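You operate a simulated robot arm through the tools that you are given. There is no shell and no other tool.

You run a simulated two-armed robot. Do the job below in one go: nothing can be reset, and whatever is moved stays where it is left.

Task
Isolate the line and tension the chain into the band on the plate.
Fine: press stop, then the red line switch off, before you free the red lock knob; lock it again, then the switch back on; the chain stays stopped. Where these are worked on the way, their far stop is far enough and under half their travel is too little: red line switch, red lock knob.

Only the result counts: the job must be done as asked and must still hold three seconds after the hand-in. Knocking over, shifting, dropping, spilling or breaking anything else fails it.

Robot
Two 7-joint arms with two-finger parallel grippers on one trunk that stands fixed in place. Base frame: the origin is at the foot of the trunk, x ahead of it, y to its left, z up. Units: m, rad, N and s.
The left shoulder is at [0.05, 0.209, 1.196], the right one opposite. With the tool pointing down near the work surface each hand reaches from about 0.2 to 0.9 m from the base axis, measured 20 degrees to its own side. Payload 4.4 kg a hand.
The TCP of each hand is the grasp point between the finger pads, 0.023 m short of the fingertips. In the tool frame z runs along the fingers and y along their closing line. Largest opening 0.094 m; finger width 0.038, thickness 0.01; the body of the gripper, 0.054 by 0.096 m, starts 0.039 m behind the TCP.
Orientation is that of the tool frame in the base frame, as a unit quaternion [w, x, y, z]. With the fingers straight down and closing along the base's y, the tool's x points along the base's -x, its y along +y and its z along -z.

Tools
- The arms move only by the tool drive_tool. It takes "left_commands", "right_commands" or both (then of equal length, played together; a hand with none holds still); each is a list of rows, each an object (a shift or turn left out is 0, a gripper value left out holds the last) with "offset": the shift along the tool's x, y, z in units of 25 mm (1.0 is 25 mm), a list of three; "rot": the turn, a rotation vector about the tool's x, y, z in units of 8 degrees (1.0 is 8 degrees), a list of three; "claw": the closure, from 0 (fully open) to 1 (shut). In form: [{"offset": [x, y, z], "rot": [rx, ry, rz], "claw": claw}, ...]. A call has 1 to 20 rows; each row shifts and turns the commanded pose from where the row before left it, along the tool's axes as they then stand. A call with a number of a shift or a turn outside -1 to 1 is refused whole. A row lasts 0.2 s, in which the tool goes at most 0.05 m and 0.15 rad; a call with a longer step from one row to the next is refused whole, and so is a gripper value outside its range. A pose out of reach is approached as far as the arm can. The call stops where the force on the tool passes 40 N (or 10 N more than at its start, if that is more) or the arm is blocked; 0.2 s more then pass. The fingers move at their own pace (about 0.108 m/s each) and stop on an object; they squeeze with about 35 N. The grip force told is the motor's: it shows also when the fingers shut on nothing. Time passes only in rows, and 0.2 s behind the last, so rows that do not move let the fingers close. The reply holds the time, the measured pose of the TCP, the force on the tool along the base axes, the opening and the grip force, in the units named above and with some noise, with the torque about the TCP (base axes, N m) and any sound that the robot's microphone picked up, and new pictures: "show" is both (left out), scene, wrist or none (wrist: the cameras of the hands that moved).
- Cameras (640 x 400 px; columns grow to the right, rows downward): "scene" is now at [0.1491, 0.0317, 1.3818]; the picture's right is [0.48, -0.88, 0.00], its down [-0.44, -0.24, -0.87] and it looks along [0.76, 0.41, -0.50] (base axes); focal length 368 px, centre (320, 200). "left" rides on the left gripper at [0.086, -0.016, -0.074] in its tool frame; the picture's right is [0.18, 0.98, 0.00], its down [-0.58, 0.11, -0.81] and it looks along [-0.79, 0.15, 0.59] (tool axes); focal length 243 px, centre (320, 200). "right" rides on the right gripper at [0.086, 0.016, -0.075] in its tool frame; the picture's right is [-0.18, 0.98, 0.00], its down [-0.58, -0.11, -0.81] and it looks along [-0.79, -0.15, 0.59] (tool axes); focal length 243 px, centre (320, 200). There is no depth. A picture from a camera that has moved, and an enlarged one, comes with that camera's place and axes in the base frame and with its lens. The place of the scene camera against the robot may be out by one fixed shift of up to 0.018 m in any direction.
- raise_lower(by): slides the trunk up (or, below 0, down) by that many m; the arms and the scene camera ride with it, the base frame stays. It gives what a move gives, with no picture.
- aim_head(pan, tilt): turns the head with the scene camera to pan (to the left, within 1.396 rad either way) and tilt (down, from -0.506 to 1.204), counted from straight ahead of the robot. It gives what a move gives, and a new picture of the scene camera.
- close_up(camera, box): a new picture of the part [left, top, right, bottom] of that camera's present view, enlarged. It takes no simulated time.
- close_job(): hands the job in; it is judged then, once.

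Nothing tells you positions but the pictures and the camera data. Unless the task says otherwise, let go and move clear before handing in.

The tools are called after "Emit:" by a JSON object that holds its "method" and its "body". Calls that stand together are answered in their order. drive_tool: Moves the arms, as the interface text tells. Its arguments: {"type":"object","properties":{"left_commands":{"type":"array"},"right_commands":{"type":"array"},"show":{"type":"string","enum":["both","scene","wrist","none"]}},"required":[]} The other tools are called the same way: raise_lower (by) moves the trunk up or down; aim_head (pan, tilt) turns the head that bears the scene camera; close_up (camera, box) takes an enlarged picture of a part of a camera's view; close_job () hands the job in.

At the start:

```text
clock: 0.0
left_ee_pos: [0.3915, 0.4065, 1.1988]
left_tcp_rot: [0.0, 0.0, 1.0, 0.0]
left_wrist_force: [-0.7, 0.1, 0.4]
left_ft_torque: [0.01, 0.01, 0.0]
left_finger_gap: 0.0941
left_finger_force: 0.1
right_ee_pos: [0.5115, 0.0098, 1.1942]
right_tcp_rot: [0.0, 0.0, 1.0, 0.0]
right_wrist_force: [0.2, -0.8, 0.1]
right_ft_torque: [-0.03, 0.0, 0.0]
right_finger_gap: 0.094
right_finger_force: 0.0
trunk travel left (down, up): [-0.275, 0.288]
head pan, tilt (commanded): [0.496, 0.525]
```

scene: 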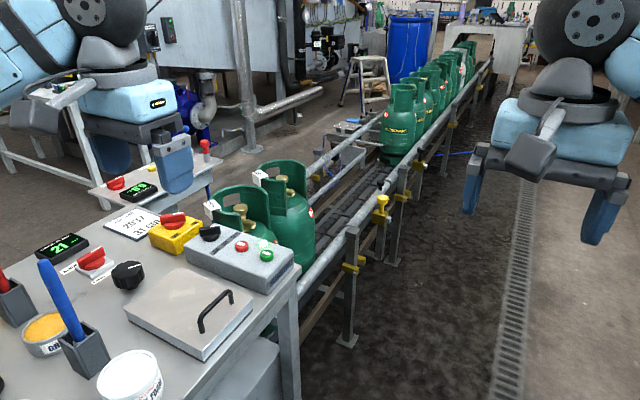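
right: 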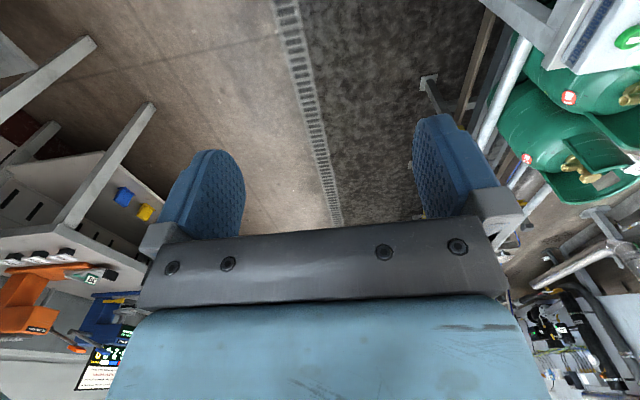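
left: 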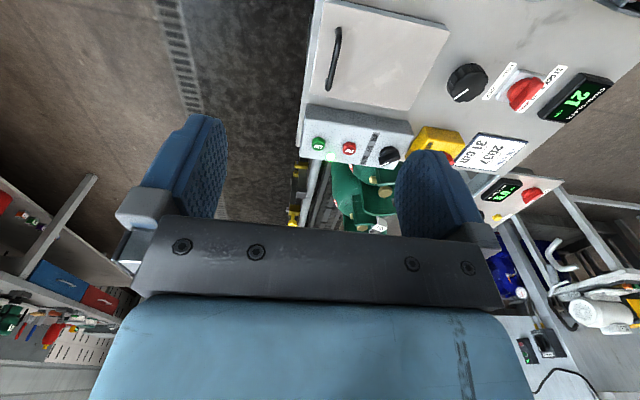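

I see a table on the left with a control box (red/green buttons, black knob), a yellow block with a red knob, a plate, displays, a red switch with labels, and a black knob. I'll enlarge these areas before doing anything.

Emit:
{"method": "close_up", "body": {"camera": "scene", "box": [20, 150, 320, 340]}}

Emit:
{"method": "close_up", "body": {"camera": "scene", "box": [90, 160, 220, 250]}}

Emit:
{"method": "close_up", "body": {"camera": "left", "box": [300, 40, 640, 240]}}

```text
2.11 times, centred on (170, 245) of scene
camera zoom: at [0.1491, 0.0317, 1.3818], right [0.48, -0.88, 0.0], down [-0.44, -0.24, -0.87], along [0.76, 0.41, -0.5], focal length 774 px, centre (636, 105)
```

zoom: 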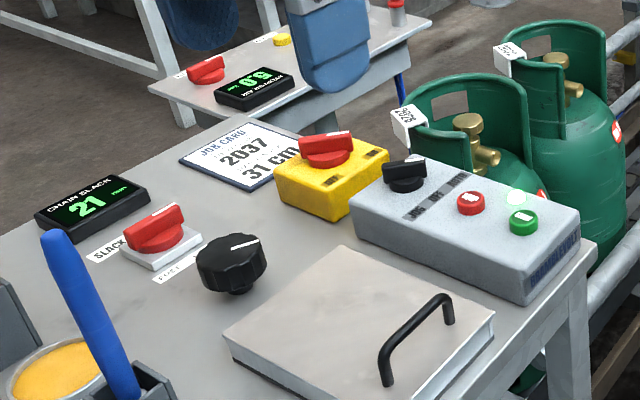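

```text
4.44 times, centred on (155, 205) of scene
camera zoom: at [0.1491, 0.0317, 1.3818], right [0.48, -0.88, 0.0], down [-0.44, -0.24, -0.87], along [0.76, 0.41, -0.5], focal length 1635 px, centre (1053, 178)
```

zoom: 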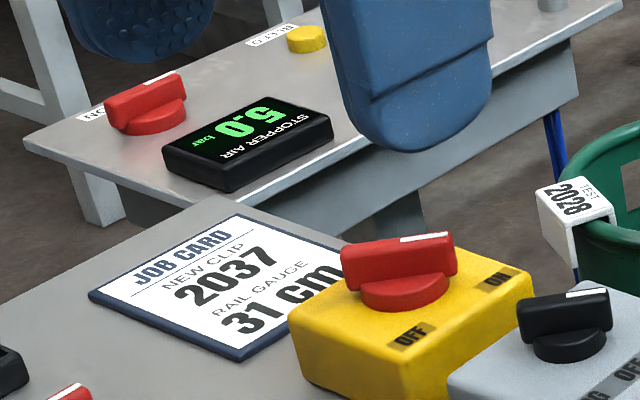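

```text
1.88 times, centred on (470, 140) of left
camera zoom: at [0.303, 0.3898, 1.2758], right [-0.18, 0.98, 0.0], down [0.58, 0.11, 0.81], along [0.79, 0.15, -0.59], focal length 457 px, centre (38, 313)
```

zoom: 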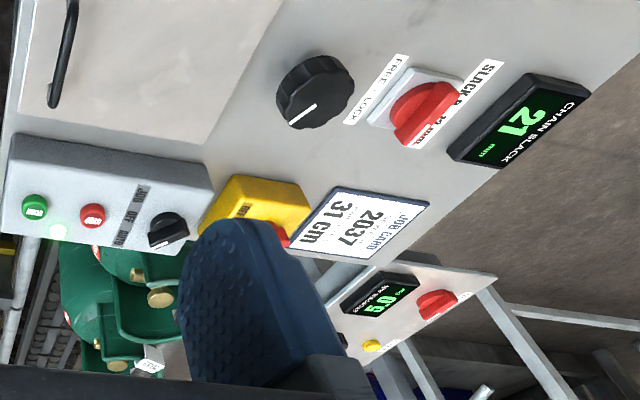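

I can see a "CHAIN SLACK 21 mm" display, a red knob with LOCK/FREE labels, a black tension knob, and a yellow box with a red ON/OFF switch. Next I'll read the labels up close.

Emit:
{"method": "close_up", "body": {"camera": "left", "box": [470, 50, 620, 145]}}

Emit:
{"method": "close_up", "body": {"camera": "scene", "box": [30, 225, 150, 300]}}

Emit:
{"method": "close_up", "body": {"camera": "scene", "box": [140, 200, 300, 300]}}

Emit:
{"method": "close_up", "body": {"camera": "scene", "box": [90, 165, 170, 215]}}

Emit:
{"method": "close_up", "body": {"camera": "left", "box": [295, 95, 475, 205]}}

```text
4.21 times, centred on (545, 98) of left
camera zoom: at [0.303, 0.3898, 1.2758], right [-0.18, 0.98, 0.0], down [0.58, 0.11, 0.81], along [0.79, 0.15, -0.59], focal length 1022 px, centre (-627, 632)
```

zoom: 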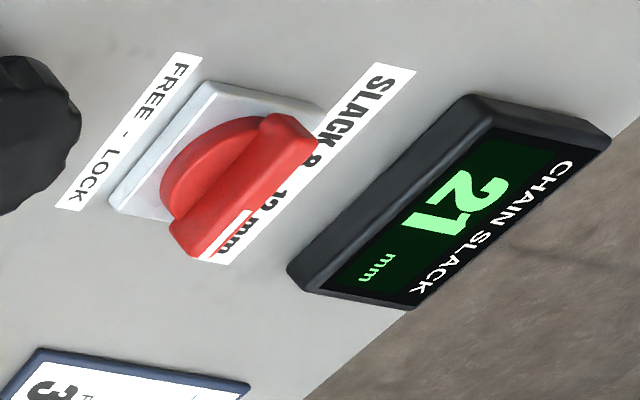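

```text
5.33 times, centred on (90, 262) of scene
camera zoom: at [0.1491, 0.0317, 1.3818], right [0.48, -0.88, 0.0], down [-0.44, -0.24, -0.87], along [0.76, 0.41, -0.5], focal length 1962 px, centre (1547, -133)
```

zoom: 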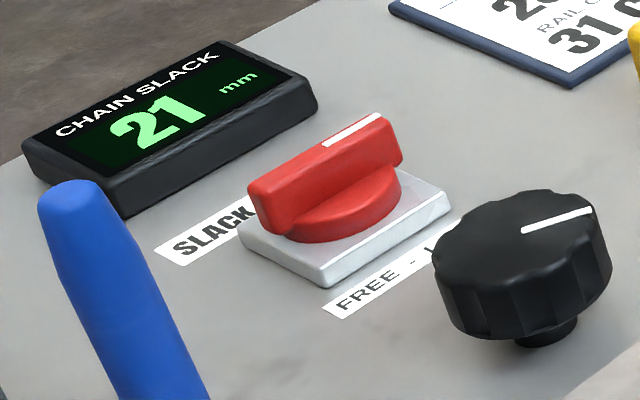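

```text
4.00 times, centred on (220, 250) of scene
camera zoom: at [0.1491, 0.0317, 1.3818], right [0.48, -0.88, 0.0], down [-0.44, -0.24, -0.87], along [0.76, 0.41, -0.5], focal length 1472 px, centre (720, 0)
```

zoom: 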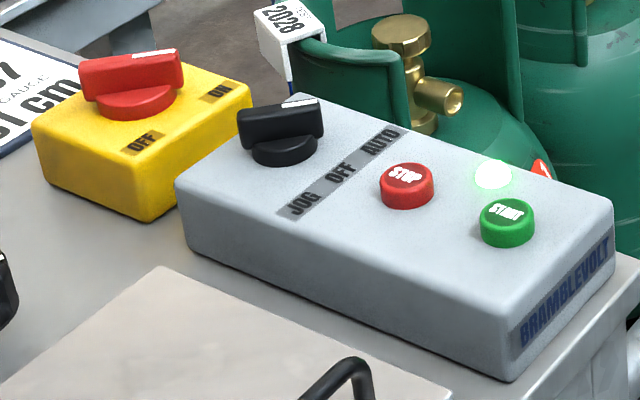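

```text
8.00 times, centred on (130, 190) of scene
camera zoom: at [0.1491, 0.0317, 1.3818], right [0.48, -0.88, 0.0], down [-0.44, -0.24, -0.87], along [0.76, 0.41, -0.5], focal length 2943 px, centre (1840, 280)
```

zoom: 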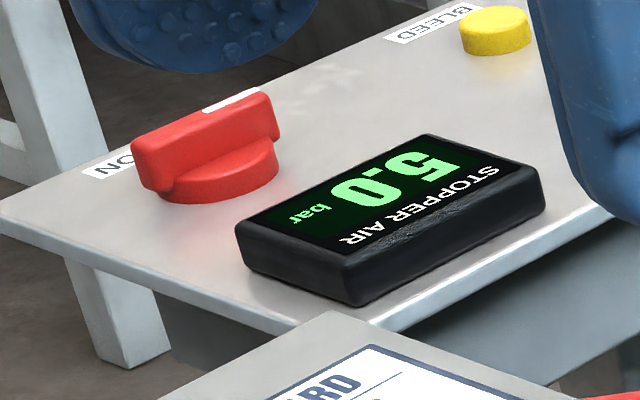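

```text
3.56 times, centred on (385, 150) of left
camera zoom: at [0.303, 0.3898, 1.2758], right [-0.18, 0.98, 0.0], down [0.58, 0.11, 0.81], along [0.79, 0.15, -0.59], focal length 863 px, centre (89, 378)
```

zoom: 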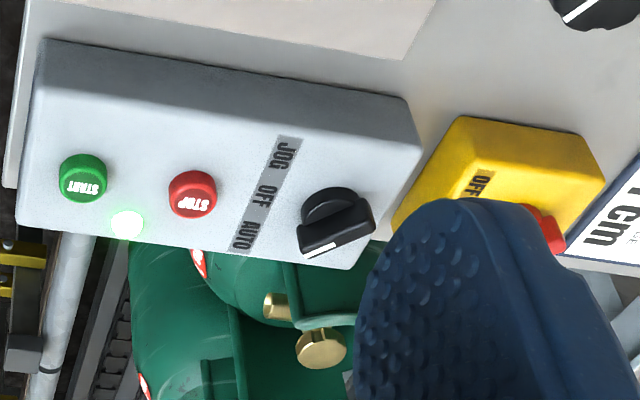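

The layout is clear: STOP is on the grey box, the ON/OFF red line switch on the yellow box, and the lock knob (FREE–LOCK) has the band "SLACK 8–12 mm" on its plate. The black knob next to it is the tensioner. I'll move the left hand sideways to get a second viewpoint for triangulating positions.

Emit:
{"method": "drive_tool", "body": {"left_commands": [{"offset": [0, 1, 0]}, {"offset": [0, 1, 0]}, {"offset": [0, 1, 0]}, {"offset": [0, 1, 0]}, {"offset": [0, 1, 0]}, {"offset": [0, 1, 0]}, {"offset": [0, 1, 0]}, {"offset": [0, 1, 0]}, {"offset": [0, 0, 0]}], "show": "both"}}

```text
clock: 2.0
left_ee_pos: [0.3915, 0.6084, 1.2005]
left_tcp_rot: [0.0, 0.0, 1.0, 0.001]
left_wrist_force: [-0.8, 0.1, 0.8]
left_ft_torque: [0.01, -0.04, 0.04]
left_finger_gap: 0.094
left_finger_force: 0.1
right_ee_pos: [0.5108, 0.0097, 1.1929]
right_tcp_rot: [0.0, 0.0, 1.0, -0.001]
right_wrist_force: [-0.5, 0.2, -0.6]
right_ft_torque: [0.01, 0.01, 0.02]
right_finger_gap: 0.0939
right_finger_force: 0.1
trunk travel left (down, up): [-0.275, 0.288]
head pan, tilt (commanded): [0.496, 0.525]
camera scene: at [0.1491, 0.0315, 1.3818], right [0.48, -0.88, 0.0], down [-0.44, -0.24, -0.87], along [0.76, 0.41, -0.5], focal length 368 px, centre (320, 200)
camera left: at [0.3038, 0.5917, 1.2767], right [-0.18, 0.98, 0.0], down [0.58, 0.11, 0.81], along [0.79, 0.15, -0.59], focal length 243 px, centre (320, 200)
```

scene: 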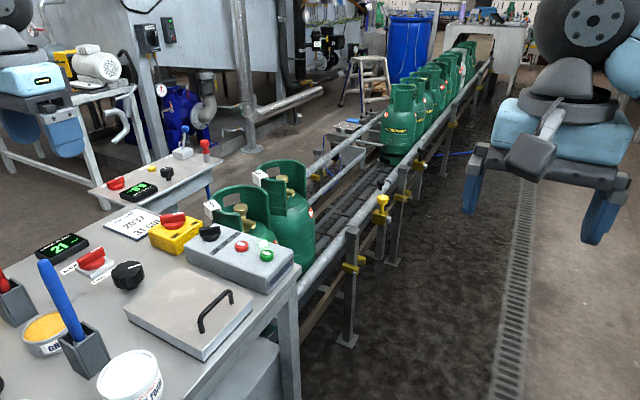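
left: 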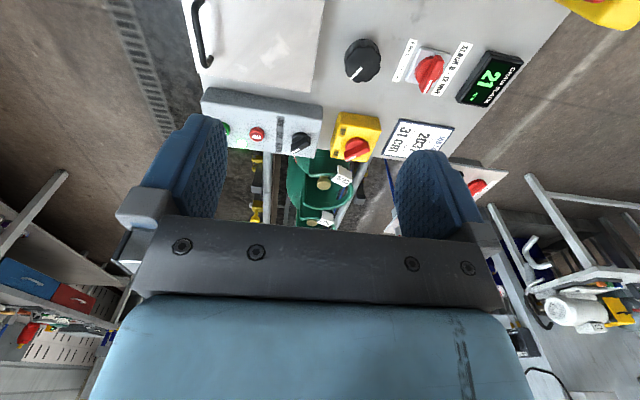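

The hand is now over the work area. I'll zoom in to measure each control precisely.

Emit:
{"method": "close_up", "body": {"camera": "left", "box": [190, 70, 390, 195]}}

Emit:
{"method": "close_up", "body": {"camera": "left", "box": [330, 10, 530, 135]}}

Emit:
{"method": "close_up", "body": {"camera": "scene", "box": [0, 150, 160, 250]}}

Emit:
{"method": "close_up", "body": {"camera": "scene", "box": [0, 230, 320, 400]}}

```text
3.20 times, centred on (290, 132) of left
camera zoom: at [0.3038, 0.5917, 1.2767], right [-0.18, 0.98, 0.0], down [0.58, 0.11, 0.81], along [0.79, 0.15, -0.59], focal length 776 px, centre (416, 416)
```

zoom: 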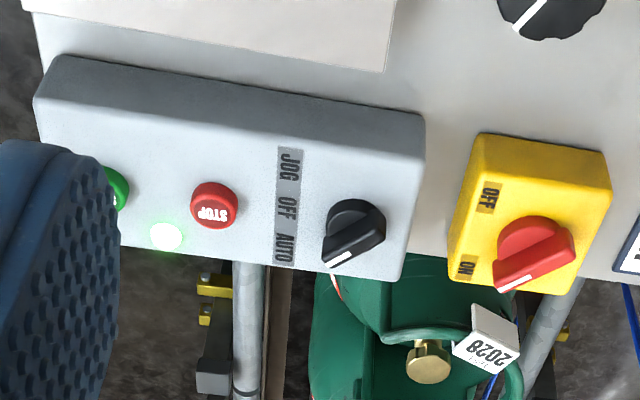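

```text
3.20 times, centred on (430, 72) of left
camera zoom: at [0.3038, 0.5917, 1.2767], right [-0.18, 0.98, 0.0], down [0.58, 0.11, 0.81], along [0.79, 0.15, -0.59], focal length 776 px, centre (-32, 608)
```

zoom: 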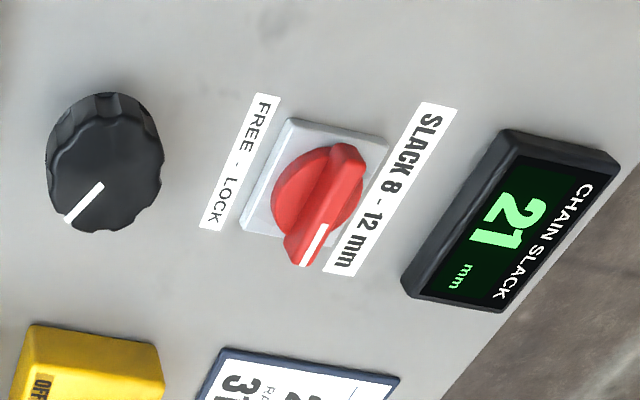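

```text
4.00 times, centred on (80, 200) of scene
camera zoom: at [0.1491, 0.0315, 1.3818], right [0.48, -0.88, 0.0], down [-0.44, -0.24, -0.87], along [0.76, 0.41, -0.5], focal length 1472 px, centre (1280, 200)
```

zoom: 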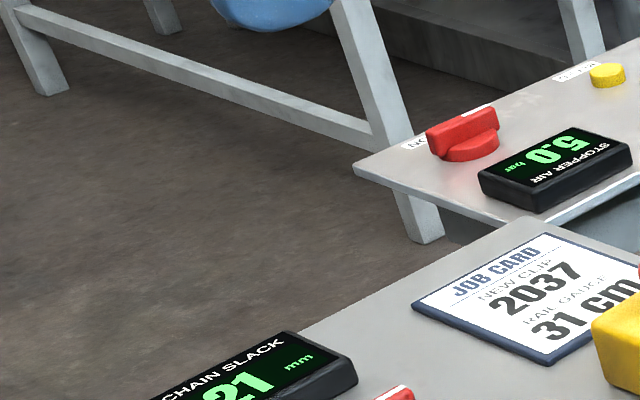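

```text
2.00 times, centred on (160, 315) of scene
camera zoom: at [0.1491, 0.0315, 1.3818], right [0.48, -0.88, 0.0], down [-0.44, -0.24, -0.87], along [0.76, 0.41, -0.5], focal length 736 px, centre (640, -30)
```

zoom: 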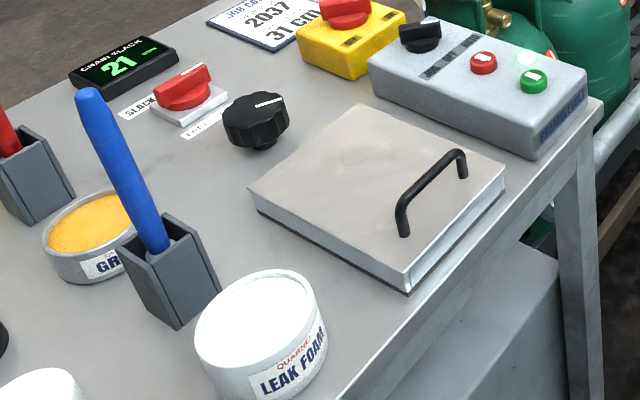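

I triangulated these tops: STOP ≈ (0.652, 0.522, 0.865), line switch handle ≈ (0.657, 0.745, 0.87), lock handle ≈ (0.48, 0.828, 0.836), tension knob ≈ (0.487, 0.707, 0.84). Before moving in, I'll draw the hand back to locate the blue stick and the other loose items on the near side of the table.

Emit:
{"method": "drive_tool", "body": {"left_commands": [{"offset": [1, 0, 0]}, {"offset": [1, 0, 0]}, {"offset": [1, 0, 0]}, {"offset": [1, 0, 0]}, {"offset": [1, 0, 0]}, {"offset": [1, 0, 0]}, {"offset": [0, 0, 0]}], "show": "wrist"}}

```text
clock: 3.6
left_ee_pos: [0.2411, 0.6087, 1.2028]
left_tcp_rot: [-0.001, 0.0, 1.0, 0.001]
left_wrist_force: [0.6, -0.2, 0.5]
left_ft_torque: [-0.02, 0.03, -0.01]
left_finger_gap: 0.0938
left_finger_force: 0.1
right_ee_pos: [0.5114, 0.0098, 1.1912]
right_tcp_rot: [-0.001, 0.0, 1.0, 0.0]
right_wrist_force: [-0.5, -0.2, -0.2]
right_ft_torque: [0.0, 0.03, 0.0]
right_finger_gap: 0.0938
right_finger_force: 0.0
trunk travel left (down, up): [-0.275, 0.288]
head pan, tilt (commanded): [0.496, 0.525]
camera left: at [0.154, 0.5924, 1.2786], right [-0.18, 0.98, 0.0], down [0.58, 0.11, 0.81], along [0.79, 0.15, -0.59], focal length 243 px, centre (320, 200)
```

left: 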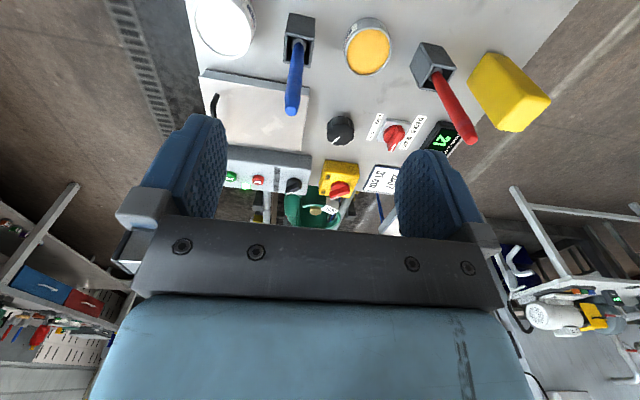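

The blue stick stands about upright at (0.316, 0.589) with its top near z ≈ 1.04, and a red one is near (0.315, 0.815), so the forearm has to clear both. I'll turn the head to see how the left arm's elbow lies.

Emit:
{"method": "aim_head", "body": {"pan": 1.1, "tilt": 0.45}}

```text
clock: 4.6
left_ee_pos: [0.2412, 0.6078, 1.2025]
left_tcp_rot: [0.0, 0.0, 1.0, 0.0]
left_wrist_force: [0.4, -0.1, 0.0]
left_ft_torque: [0.0, 0.0, -0.01]
left_finger_gap: 0.0939
left_finger_force: 0.1
right_ee_pos: [0.5105, 0.0089, 1.192]
right_tcp_rot: [0.0, 0.0, 1.0, 0.0]
right_wrist_force: [-0.1, -0.4, 0.4]
right_ft_torque: [-0.03, 0.0, -0.02]
right_finger_gap: 0.0939
right_finger_force: 0.1
trunk travel left (down, up): [-0.275, 0.288]
head pan, tilt (commanded): [1.1, 0.45]
camera scene: at [0.1114, 0.0705, 1.3886], right [0.89, -0.45, 0.0], down [-0.2, -0.39, -0.9], along [0.41, 0.8, -0.44], focal length 368 px, centre (320, 200)
```

scene: 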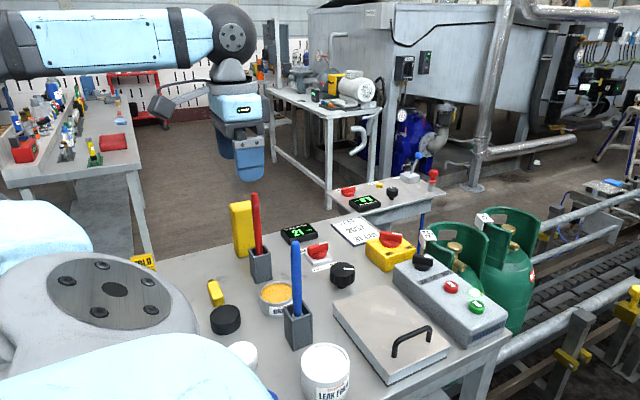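

The forearm enters from the left at wrist height. I'll pan further to find the elbow.

Emit:
{"method": "aim_head", "body": {"pan": 1.396, "tilt": 0.2}}

Emit:
{"method": "close_up", "body": {"camera": "scene", "box": [320, 200, 640, 400]}}

```text
clock: 5.4
left_ee_pos: [0.241, 0.6083, 1.2019]
left_tcp_rot: [0.0, 0.0, 1.0, -0.001]
left_wrist_force: [-0.5, -0.2, -0.1]
left_ft_torque: [0.03, -0.02, -0.01]
left_finger_gap: 0.094
left_finger_force: 0.1
right_ee_pos: [0.5116, 0.0087, 1.1931]
right_tcp_rot: [0.0, 0.0, 1.0, 0.001]
right_wrist_force: [-1.2, 0.5, -0.1]
right_ft_torque: [0.01, 0.05, -0.03]
right_finger_gap: 0.0939
right_finger_force: 0.0
trunk travel left (down, up): [-0.275, 0.288]
head pan, tilt (commanded): [1.396, 0.201]
camera scene: at [0.0859, 0.0804, 1.4118], right [0.98, -0.17, 0.0], down [-0.03, -0.2, -0.98], along [0.17, 0.96, -0.2], focal length 368 px, centre (320, 200)
```

scene: 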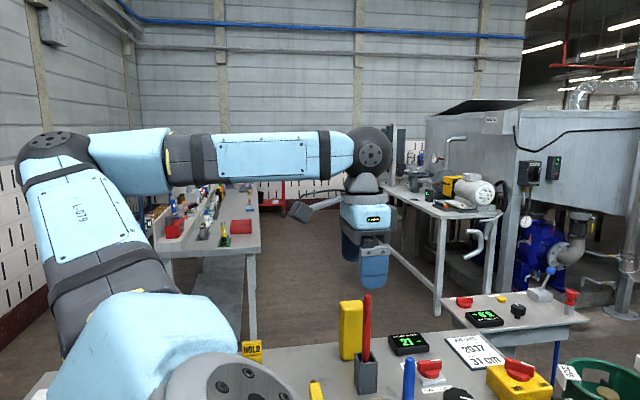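

```text
2.00 times, centred on (480, 300) of scene
camera zoom: at [0.0859, 0.0804, 1.4118], right [0.98, -0.17, 0.0], down [-0.03, -0.2, -0.98], along [0.17, 0.96, -0.2], focal length 736 px, centre (0, 0)
```

zoom: 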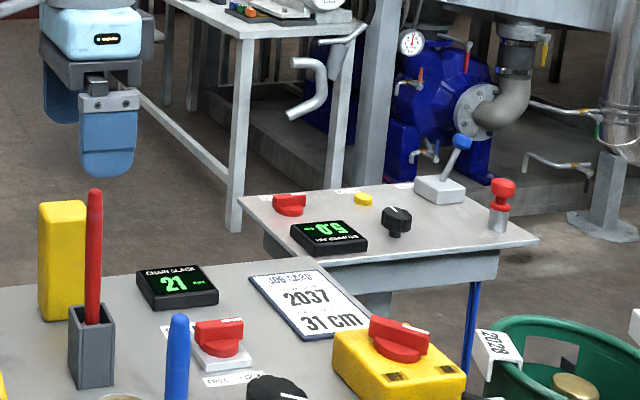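

The elbow sits high and to the left, so the forearm clears the sticks. I'll aim the head at the panel, close the fingers and move above STOP.

Emit:
{"method": "aim_head", "body": {"pan": 0.75, "tilt": 0.6}}

Emit:
{"method": "drive_tool", "body": {"left_commands": [{"offset": [-0.967, -0.2035, 0], "claw": 1}, {"offset": [-0.967, -0.2035, 0]}, {"offset": [-0.967, -0.2035, 0]}, {"offset": [-0.967, -0.2035, 0]}, {"offset": [-0.967, -0.2035, 0]}, {"offset": [-0.967, -0.2035, 0]}, {"offset": [-0.967, -0.2035, 0]}, {"offset": [-0.967, -0.2035, 0]}, {"offset": [-0.967, -0.2035, 0]}, {"offset": [-0.967, -0.2035, 0]}, {"offset": [-0.967, -0.2035, 0]}, {"offset": [-0.967, -0.2035, 0]}, {"offset": [-0.967, -0.2035, 0]}, {"offset": [-0.967, -0.2035, 0]}, {"offset": [-0.967, -0.2035, 0]}, {"offset": [-0.967, -0.2035, 0]}, {"offset": [-0.967, -0.2035, 0]}, {"offset": [0, 0, 1]}, {"offset": [0, 0, 1]}, {"offset": [0, 0, 0]}], "show": "both"}}

```text
clock: 6.4
left_ee_pos: [0.241, 0.6086, 1.2024]
left_tcp_rot: [0.0, 0.0, 1.0, 0.0]
left_wrist_force: [0.5, 0.5, -0.1]
left_ft_torque: [0.0, -0.02, 0.01]
left_finger_gap: 0.0939
left_finger_force: 0.1
right_ee_pos: [0.5106, 0.0098, 1.1936]
right_tcp_rot: [-0.001, 0.0, 1.0, 0.0]
right_wrist_force: [0.1, -0.1, 0.6]
right_ft_torque: [-0.03, 0.0, 0.03]
right_finger_gap: 0.0942
right_finger_force: 0.1
trunk travel left (down, up): [-0.275, 0.288]
head pan, tilt (commanded): [0.75, 0.6]
camera scene: at [0.1342, 0.049, 1.3751], right [0.68, -0.73, 0.0], down [-0.41, -0.39, -0.83], along [0.6, 0.56, -0.56], focal length 368 px, centre (320, 200)
```

scene: 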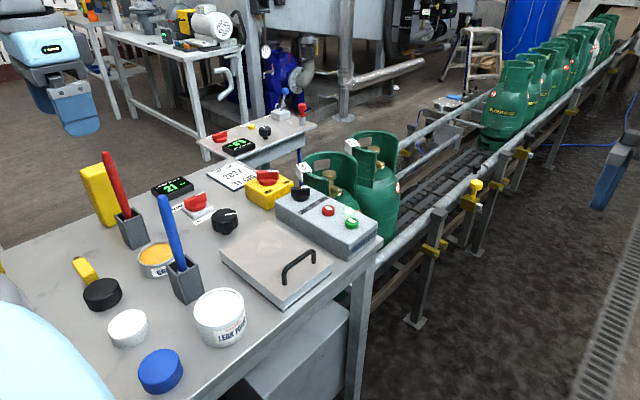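

```text
clock: 10.6
left_ee_pos: [0.65, 0.5194, 1.1497]
left_tcp_rot: [0.0, 0.0, 1.0, -0.001]
left_wrist_force: [-1.2, 0.1, 0.7]
left_ft_torque: [0.01, 0.02, 0.01]
left_finger_gap: 0.0
left_finger_force: 34.8
right_ee_pos: [0.51, 0.0096, 1.1925]
right_tcp_rot: [0.0, 0.0, 1.0, 0.001]
right_wrist_force: [0.3, 1.8, 0.0]
right_ft_torque: [0.01, 0.0, -0.02]
right_finger_gap: 0.0939
right_finger_force: 0.1
trunk travel left (down, up): [-0.275, 0.288]
head pan, tilt (commanded): [0.75, 0.6]
camera scene: at [0.1337, 0.0488, 1.3752], right [0.68, -0.73, 0.0], down [-0.41, -0.39, -0.83], along [0.6, 0.56, -0.56], focal length 368 px, centre (320, 200)
camera left: at [0.5626, 0.5022, 1.2267], right [-0.18, 0.98, 0.0], down [0.58, 0.11, 0.81], along [0.79, 0.15, -0.59], focal length 243 px, centre (320, 200)
```

scene: 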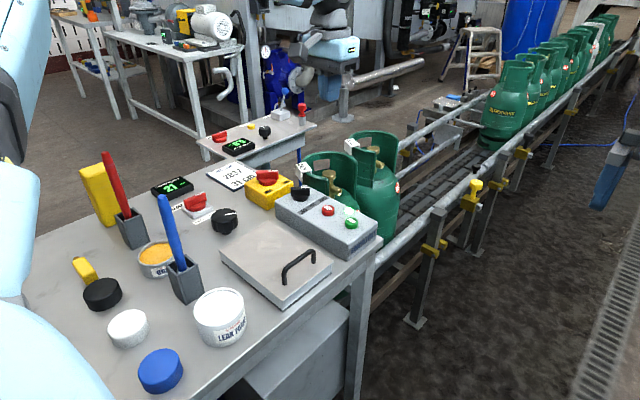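
left: 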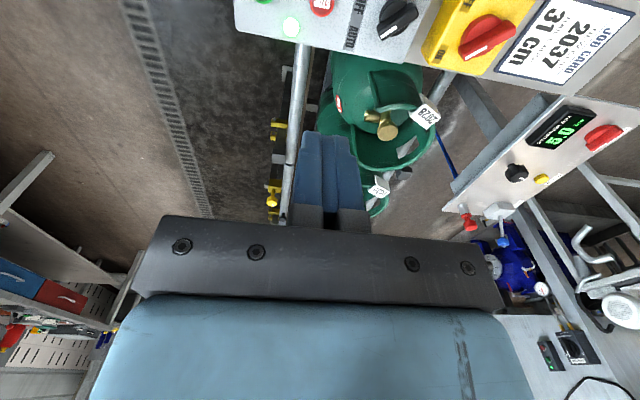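

The fingers are shut and directly above STOP. I'll descend to just short of the button and check.

Emit:
{"method": "drive_tool", "body": {"left_commands": [{"offset": [-0.16, 0.06, 1]}, {"offset": [0, 0, 1]}, {"offset": [0, 0, 1]}, {"offset": [0, 0, 1]}, {"offset": [0, 0, 1]}, {"offset": [0, 0, 1]}, {"offset": [0, 0, 1]}, {"offset": [0, 0, 1]}, {"offset": [0, 0, 1]}, {"offset": [0, 0, 0.5]}, {"offset": [0, 0, 0]}], "show": "both"}}

Emit:
{"method": "close_up", "body": {"camera": "scene", "box": [230, 130, 400, 250]}}

```text
clock: 13.0
left_ee_pos: [0.6562, 0.5211, 0.9121]
left_tcp_rot: [-0.001, 0.0, 1.0, 0.001]
left_wrist_force: [0.5, -1.2, -0.1]
left_ft_torque: [0.02, 0.01, 0.0]
left_finger_gap: 0.0001
left_finger_force: 35.2
right_ee_pos: [0.5115, 0.0096, 1.1931]
right_tcp_rot: [0.0, 0.001, 1.0, 0.0]
right_wrist_force: [0.4, -0.9, 0.0]
right_ft_torque: [0.01, -0.02, -0.04]
right_finger_gap: 0.0942
right_finger_force: 0.1
trunk travel left (down, up): [-0.275, 0.288]
head pan, tilt (commanded): [0.75, 0.6]
camera scene: at [0.1342, 0.0491, 1.375], right [0.68, -0.73, 0.0], down [-0.41, -0.39, -0.82], along [0.6, 0.56, -0.57], focal length 368 px, centre (320, 200)
camera left: at [0.5681, 0.5042, 0.9872], right [-0.18, 0.98, 0.0], down [0.58, 0.11, 0.81], along [0.79, 0.15, -0.59], focal length 243 px, centre (320, 200)
```

scene: 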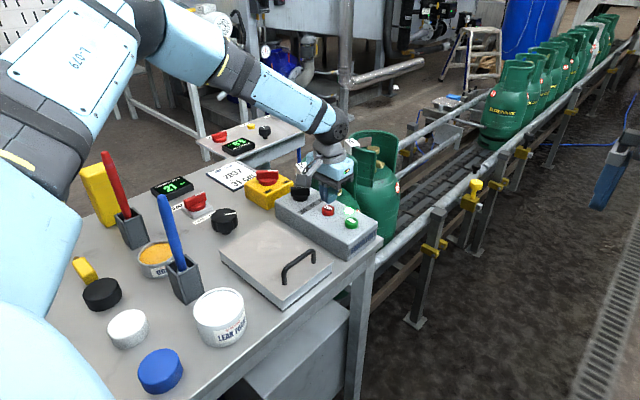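
left: 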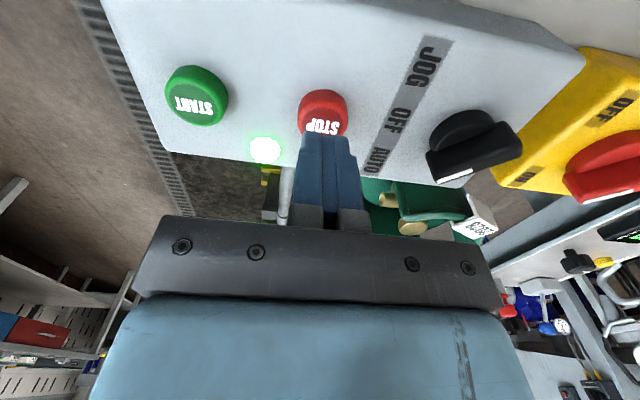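

```text
3.33 times, centred on (315, 190) of scene
camera zoom: at [0.1342, 0.0491, 1.375], right [0.68, -0.73, 0.0], down [-0.41, -0.39, -0.82], along [0.6, 0.56, -0.57], focal length 1226 px, centre (337, 233)
```

zoom: 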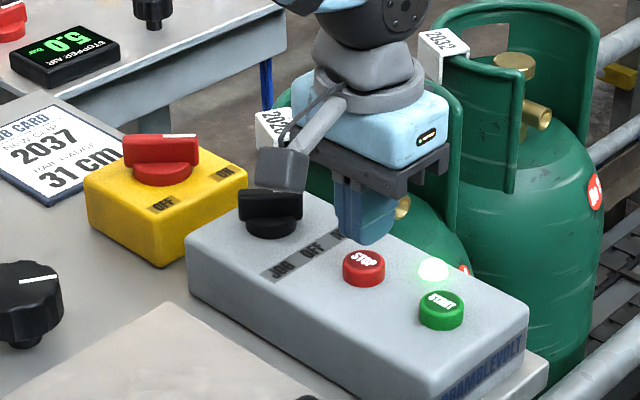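

The fingertips are right over STOP and the green run lamp is on. I'll press down slowly in small steps.

Emit:
{"method": "drive_tool", "body": {"left_commands": [{"offset": [0.12, 0, 0.3]}, {"offset": [0, 0, 0.3]}, {"offset": [0, 0, 0.2]}, {"offset": [0, 0, 0.2]}, {"offset": [0, 0, 0]}], "show": "wrist"}}

```text
clock: 14.2
left_ee_pos: [0.6534, 0.521, 0.8875]
left_tcp_rot: [0.001, 0.001, 1.0, 0.0]
left_wrist_force: [0.3, -0.9, 2.7]
left_ft_torque: [-0.02, -0.04, 0.03]
left_finger_gap: 0.0003
left_finger_force: 35.0
right_ee_pos: [0.5108, 0.0092, 1.1937]
right_tcp_rot: [0.0, -0.001, 1.0, 0.0]
right_wrist_force: [0.3, 0.1, -0.1]
right_ft_torque: [0.0, -0.01, -0.01]
right_finger_gap: 0.0942
right_finger_force: 0.0
trunk travel left (down, up): [-0.275, 0.288]
head pan, tilt (commanded): [0.75, 0.6]
heard: click
camera left: at [0.5659, 0.5046, 0.9635], right [-0.18, 0.98, 0.0], down [0.58, 0.11, 0.81], along [0.79, 0.15, -0.59], focal length 243 px, centre (320, 200)
```

left: 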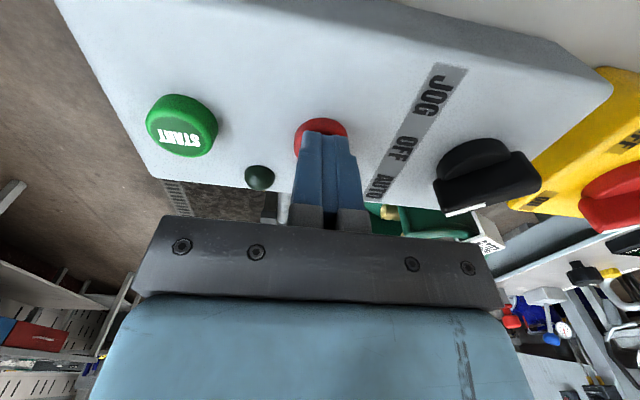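

A click was heard and the run lamp went dark, so the chain is stopped. I'll lift, open the fingers and move towards the line switch to look at it closely.

Emit:
{"method": "drive_tool", "body": {"left_commands": [{"offset": [0, 0, -1]}, {"offset": [0, 0, -1]}, {"offset": [0, 0, -1]}, {"offset": [0, 0, -1]}, {"offset": [0, 0, -1]}, {"offset": [0, 0, -1], "claw": 0}, {"offset": [0.3, 1, 0]}, {"offset": [0.3, 1, 0]}, {"offset": [0.3, 1, 0]}, {"offset": [0.3, 1, 0]}, {"offset": [0.3, 1, 0]}, {"offset": [0.3, 1, 0]}, {"offset": [0.3, 1, 0]}, {"offset": [0.3, 1, 0]}, {"offset": [0, 0.5, 0]}, {"offset": [0, 0, 0]}], "show": "both"}}

Emit:
{"method": "close_up", "body": {"camera": "scene", "box": [190, 130, 390, 255]}}

```text
clock: 17.6
left_ee_pos: [0.5914, 0.7336, 1.0375]
left_tcp_rot: [0.0, 0.0, 1.0, 0.001]
left_wrist_force: [-0.4, 0.1, -0.6]
left_ft_torque: [0.01, -0.01, -0.01]
left_finger_gap: 0.0941
left_finger_force: 0.0
right_ee_pos: [0.5115, 0.0091, 1.1926]
right_tcp_rot: [-0.001, 0.0, 1.0, 0.0]
right_wrist_force: [0.3, -0.1, 0.2]
right_ft_torque: [0.01, -0.04, 0.02]
right_finger_gap: 0.0943
right_finger_force: 0.1
trunk travel left (down, up): [-0.275, 0.288]
head pan, tilt (commanded): [0.75, 0.6]
camera scene: at [0.134, 0.0489, 1.3751], right [0.68, -0.73, 0.0], down [-0.41, -0.39, -0.83], along [0.6, 0.56, -0.56], focal length 368 px, centre (320, 200)
camera left: at [0.5044, 0.7168, 1.114], right [-0.18, 0.98, 0.0], down [0.58, 0.11, 0.81], along [0.79, 0.15, -0.59], focal length 243 px, centre (320, 200)
```

scene: 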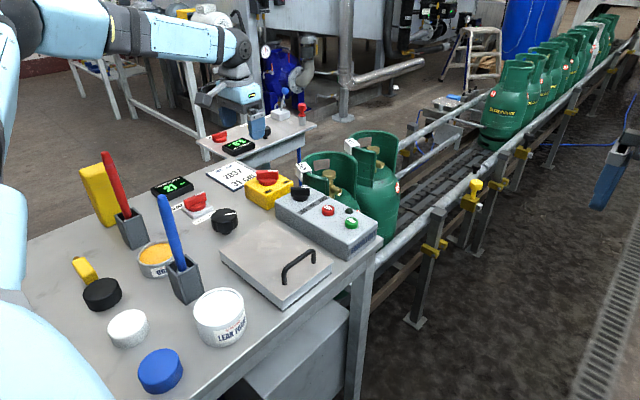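
left: 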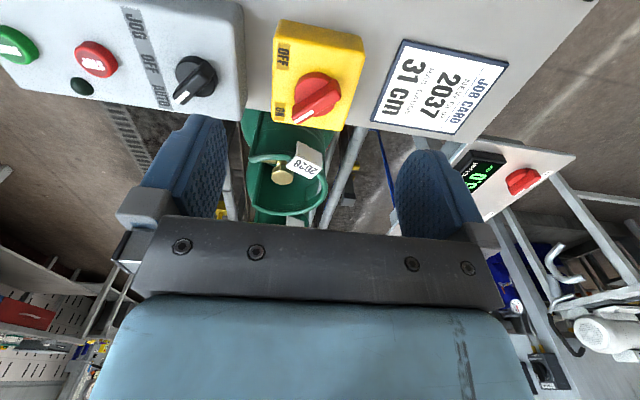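

```text
3.20 times, centred on (290, 192) of scene
camera zoom: at [0.134, 0.0489, 1.3751], right [0.68, -0.73, 0.0], down [-0.41, -0.39, -0.83], along [0.6, 0.56, -0.56], focal length 1177 px, centre (416, 224)
```

zoom: 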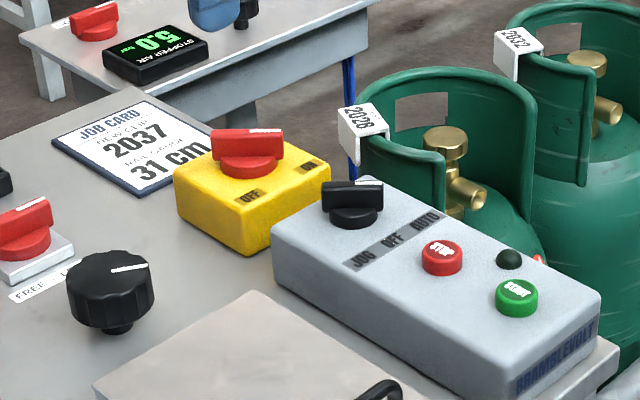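

Emit:
{"method": "close_up", "body": {"camera": "left", "box": [260, 10, 420, 110]}}

```text
4.00 times, centred on (340, 60) of left
camera zoom: at [0.5044, 0.7168, 1.114], right [-0.18, 0.98, 0.0], down [0.58, 0.11, 0.81], along [0.79, 0.15, -0.59], focal length 970 px, centre (240, 760)
```

zoom: 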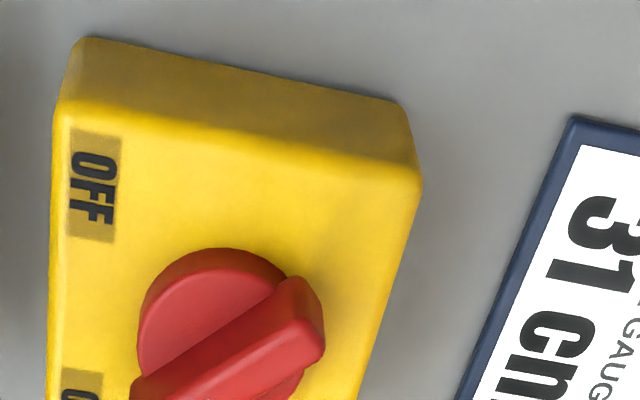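

I'll zoom in on the whole switch handle to get its angle.

Emit:
{"method": "close_up", "body": {"camera": "left", "box": [262, 55, 374, 125]}}

```text
5.71 times, centred on (318, 90) of left
camera zoom: at [0.5044, 0.7168, 1.114], right [-0.18, 0.98, 0.0], down [0.58, 0.11, 0.81], along [0.79, 0.15, -0.59], focal length 1386 px, centre (331, 829)
```

zoom: 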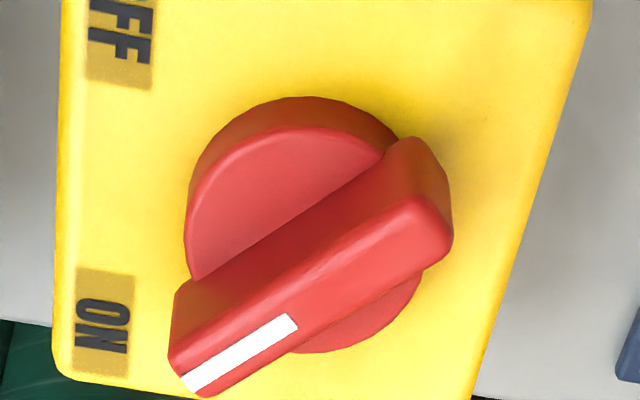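

The switch handle top is centred near (0.66, 0.741) at z ≈ 0.87, with its pointer at about −43° towards ON. That is near the end of the arm's reach, so I'll yaw the hand to match the handle and tilt it slightly, keeping the wrist nearer.

Emit:
{"method": "drive_tool", "body": {"left_commands": [{"rot": [0, 0, 0.896]}, {"rot": [0, 0, 0.896]}, {"rot": [0, 0, 0.896]}, {"rot": [0, 0, 0.896]}, {"rot": [0, 0, 0.896]}, {"rot": [0, 0, 0.896]}, {"rot": [-0.647, 0.523, 0]}, {"rot": [-0.647, 0.523, 0]}, {"rot": [-0.647, 0.523, 0]}, {"offset": [0, 0, 0]}], "show": "both"}}

```text
clock: 19.8
left_ee_pos: [0.5916, 0.7342, 1.037]
left_tcp_rot: [-0.051, 0.361, 0.916, 0.166]
left_wrist_force: [0.4, 0.8, -0.6]
left_ft_torque: [0.03, -0.01, 0.0]
left_finger_gap: 0.0939
left_finger_force: 0.2
right_ee_pos: [0.5111, 0.0099, 1.1932]
right_tcp_rot: [0.0, 0.0, 1.0, 0.0]
right_wrist_force: [0.6, 0.4, -0.7]
right_ft_torque: [-0.01, 0.01, 0.0]
right_finger_gap: 0.094
right_finger_force: 0.2
trunk travel left (down, up): [-0.275, 0.288]
head pan, tilt (commanded): [0.75, 0.6]
camera scene: at [0.1342, 0.0492, 1.375], right [0.68, -0.73, 0.0], down [-0.41, -0.39, -0.82], along [0.6, 0.56, -0.57], focal length 368 px, centre (320, 200)
camera left: at [0.515, 0.7531, 1.123], right [0.53, 0.79, 0.3], down [0.48, -0.58, 0.66], along [0.7, -0.21, -0.69], focal length 243 px, centre (320, 200)
```

scene: 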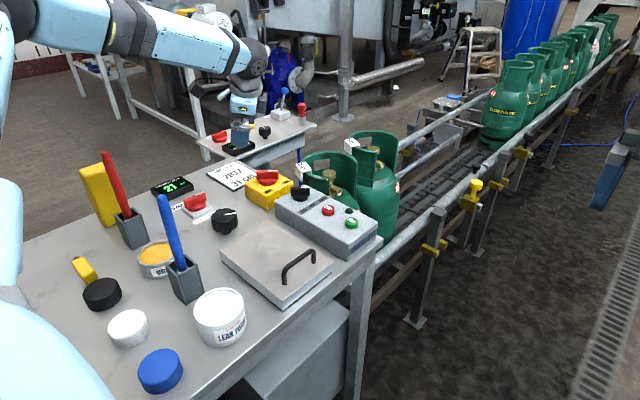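
left: 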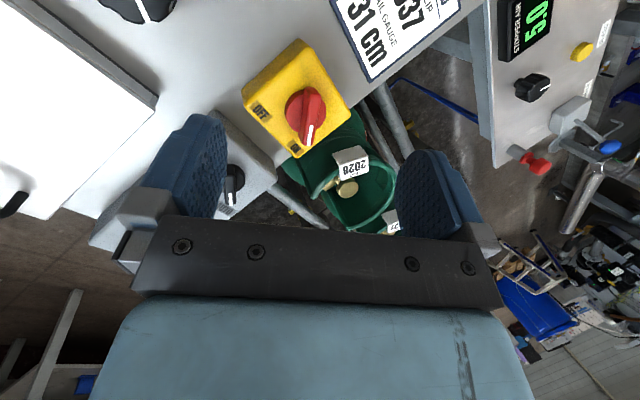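

Orientation is as planned. I'll zoom in to refine the handle's position relative to the hand.

Emit:
{"method": "close_up", "body": {"camera": "left", "box": [230, 60, 390, 160]}}

```text
4.00 times, centred on (310, 110) of left
camera zoom: at [0.515, 0.7531, 1.123], right [0.53, 0.79, 0.3], down [0.48, -0.58, 0.66], along [0.7, -0.21, -0.69], focal length 970 px, centre (360, 560)
```

zoom: 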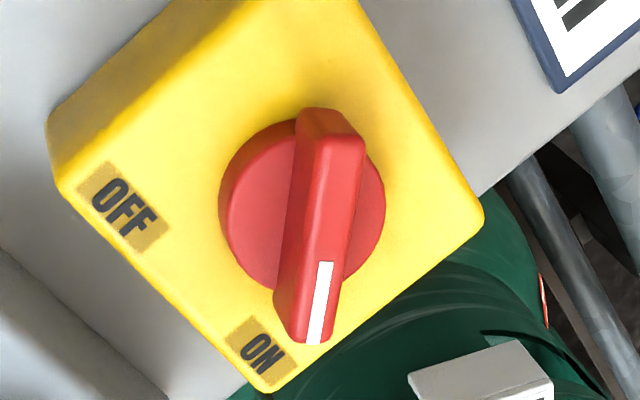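

Measurements agree on an axis at about (0.661, 0.740). I'll move over the handle with the fingers half open and check the alignment.

Emit:
{"method": "drive_tool", "body": {"left_commands": [{"offset": [-0.56, 0.18, 0.834], "claw": 0.45}, {"offset": [-0.56, 0.18, 0.834]}, {"offset": [-0.56, 0.18, 0.834]}, {"offset": [-0.56, 0.18, 0.834]}, {"offset": [-0.56, 0.18, 0.834]}, {"offset": [0, 0, 0]}], "show": "both"}}

Emit:
{"method": "close_up", "body": {"camera": "scene", "box": [190, 100, 350, 225]}}

```text
clock: 21.2
left_ee_pos: [0.6626, 0.7414, 0.93]
left_tcp_rot: [-0.05, 0.362, 0.916, 0.166]
left_wrist_force: [-1.1, 0.3, -0.5]
left_ft_torque: [-0.03, -0.03, -0.02]
left_finger_gap: 0.0521
left_finger_force: 0.0
right_ee_pos: [0.5088, 0.0129, 1.1947]
right_tcp_rot: [0.001, -0.001, 1.0, 0.0]
right_wrist_force: [0.0, 0.3, 0.0]
right_ft_torque: [-0.06, -0.01, -0.02]
right_finger_gap: 0.0941
right_finger_force: 0.1
trunk travel left (down, up): [-0.275, 0.288]
head pan, tilt (commanded): [0.75, 0.6]
camera scene: at [0.1323, 0.0513, 1.3752], right [0.68, -0.73, 0.0], down [-0.41, -0.39, -0.82], along [0.6, 0.56, -0.57], focal length 368 px, centre (320, 200)
camera left: at [0.5848, 0.7608, 1.0159], right [0.53, 0.79, 0.3], down [0.48, -0.57, 0.66], along [0.7, -0.21, -0.68], focal length 243 px, centre (320, 200)
```

scene: 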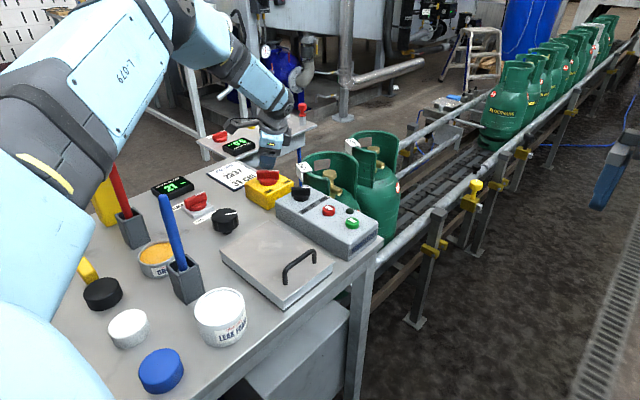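
left: 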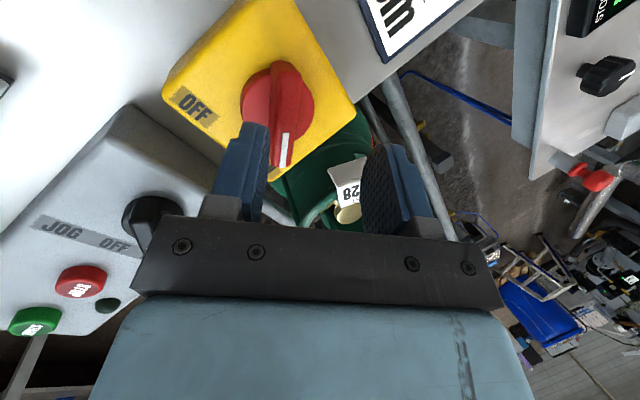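

```text
3.20 times, centred on (270, 162) of scene
camera zoom: at [0.1323, 0.0513, 1.3752], right [0.68, -0.73, 0.0], down [-0.41, -0.39, -0.82], along [0.6, 0.56, -0.57], focal length 1177 px, centre (480, 320)
```

zoom: 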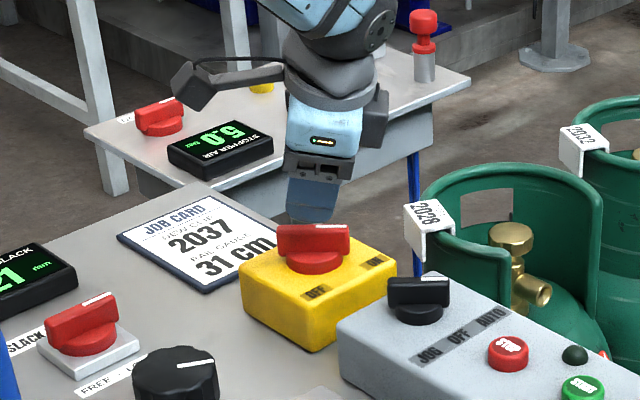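

The fingers are over the handle, but a 20° tilt would give a shallow bite on one side. I'll ease the tilt back to about 12° and re-check.

Emit:
{"method": "drive_tool", "body": {"left_commands": [{"rot": [0.777, -0.629, 0]}, {"offset": [0, 0, 0]}], "show": "wrist"}}

```text
clock: 21.8
left_ee_pos: [0.6581, 0.7363, 0.9337]
left_tcp_rot: [-0.031, 0.365, 0.925, 0.1]
left_wrist_force: [-0.6, 0.7, 0.0]
left_ft_torque: [-0.01, 0.02, 0.01]
left_finger_gap: 0.0516
left_finger_force: 0.1
left hand out of reach, approached as far as the arm can: row 1
right_ee_pos: [0.511, 0.0098, 1.1924]
right_tcp_rot: [0.0, 0.0, 1.0, 0.0]
right_wrist_force: [0.3, -0.5, 0.1]
right_ft_torque: [0.03, 0.02, -0.01]
right_finger_gap: 0.0938
right_finger_force: 0.1
trunk travel left (down, up): [-0.275, 0.288]
head pan, tilt (commanded): [0.75, 0.6]
camera left: at [0.582, 0.7675, 1.0175], right [0.53, 0.82, 0.18], down [0.49, -0.48, 0.73], along [0.69, -0.3, -0.66], focal length 243 px, centre (320, 200)
```

left: 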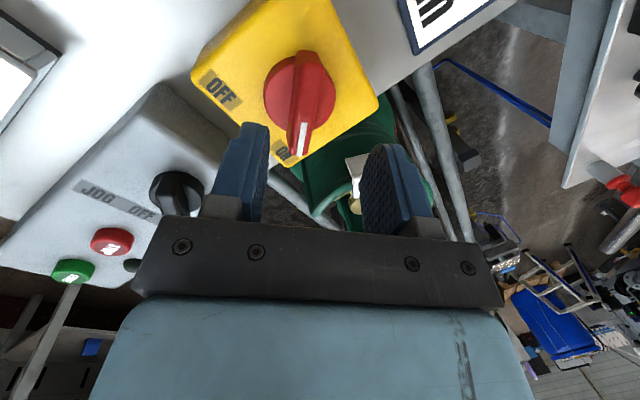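

At 12° tilt the pose runs just out of reach. I'll use a 16° tilt, raise the hand, and lower the trunk so the shoulder is nearer the wrist height.

Emit:
{"method": "drive_tool", "body": {"left_commands": [{"rot": [-0.389, 0.315, 0]}, {"offset": [0.173, 0.214, -0.961]}, {"offset": [0.173, 0.214, -0.961]}, {"offset": [0.173, 0.214, -0.961]}, {"offset": [0.173, 0.214, -0.961]}, {"offset": [0, 0, 0]}], "show": "scene"}}

Emit:
{"method": "raise_lower", "body": {"by": -0.1}}

```text
clock: 23.2
left_ee_pos: [0.6583, 0.7372, 1.0336]
left_tcp_rot: [-0.043, 0.363, 0.922, 0.131]
left_wrist_force: [-0.3, 0.0, -0.1]
left_ft_torque: [0.01, 0.01, -0.02]
left_finger_gap: 0.0519
left_finger_force: 0.0
right_ee_pos: [0.5119, 0.01, 1.1929]
right_tcp_rot: [0.0, 0.0, 1.0, 0.0]
right_wrist_force: [0.1, 0.2, -0.6]
right_ft_torque: [0.01, 0.03, 0.0]
right_finger_gap: 0.0939
right_finger_force: 0.1
trunk travel left (down, up): [-0.275, 0.288]
head pan, tilt (commanded): [0.75, 0.6]
camera scene: at [0.1346, 0.0492, 1.375], right [0.68, -0.73, 0.0], down [-0.41, -0.39, -0.82], along [0.6, 0.56, -0.57], focal length 368 px, centre (320, 200)
```

scene: 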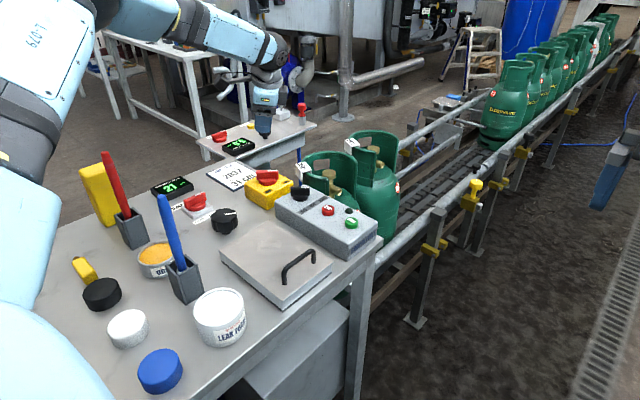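

```text
clock: 24.6
left_ee_pos: [0.6573, 0.7355, 0.9355]
left_tcp_rot: [-0.041, 0.363, 0.921, 0.132]
left_wrist_force: [-0.1, 0.3, 0.7]
left_ft_torque: [-0.01, 0.03, 0.01]
left_finger_gap: 0.0515
left_finger_force: 0.0
right_ee_pos: [0.5111, 0.0094, 1.0936]
right_tcp_rot: [0.001, 0.0, 1.0, -0.001]
right_wrist_force: [0.2, 0.2, -0.1]
right_ft_torque: [0.0, 0.02, -0.02]
right_finger_gap: 0.0941
right_finger_force: 0.0
trunk travel left (down, up): [-0.175, 0.388]
head pan, tilt (commanded): [0.75, 0.6]
```

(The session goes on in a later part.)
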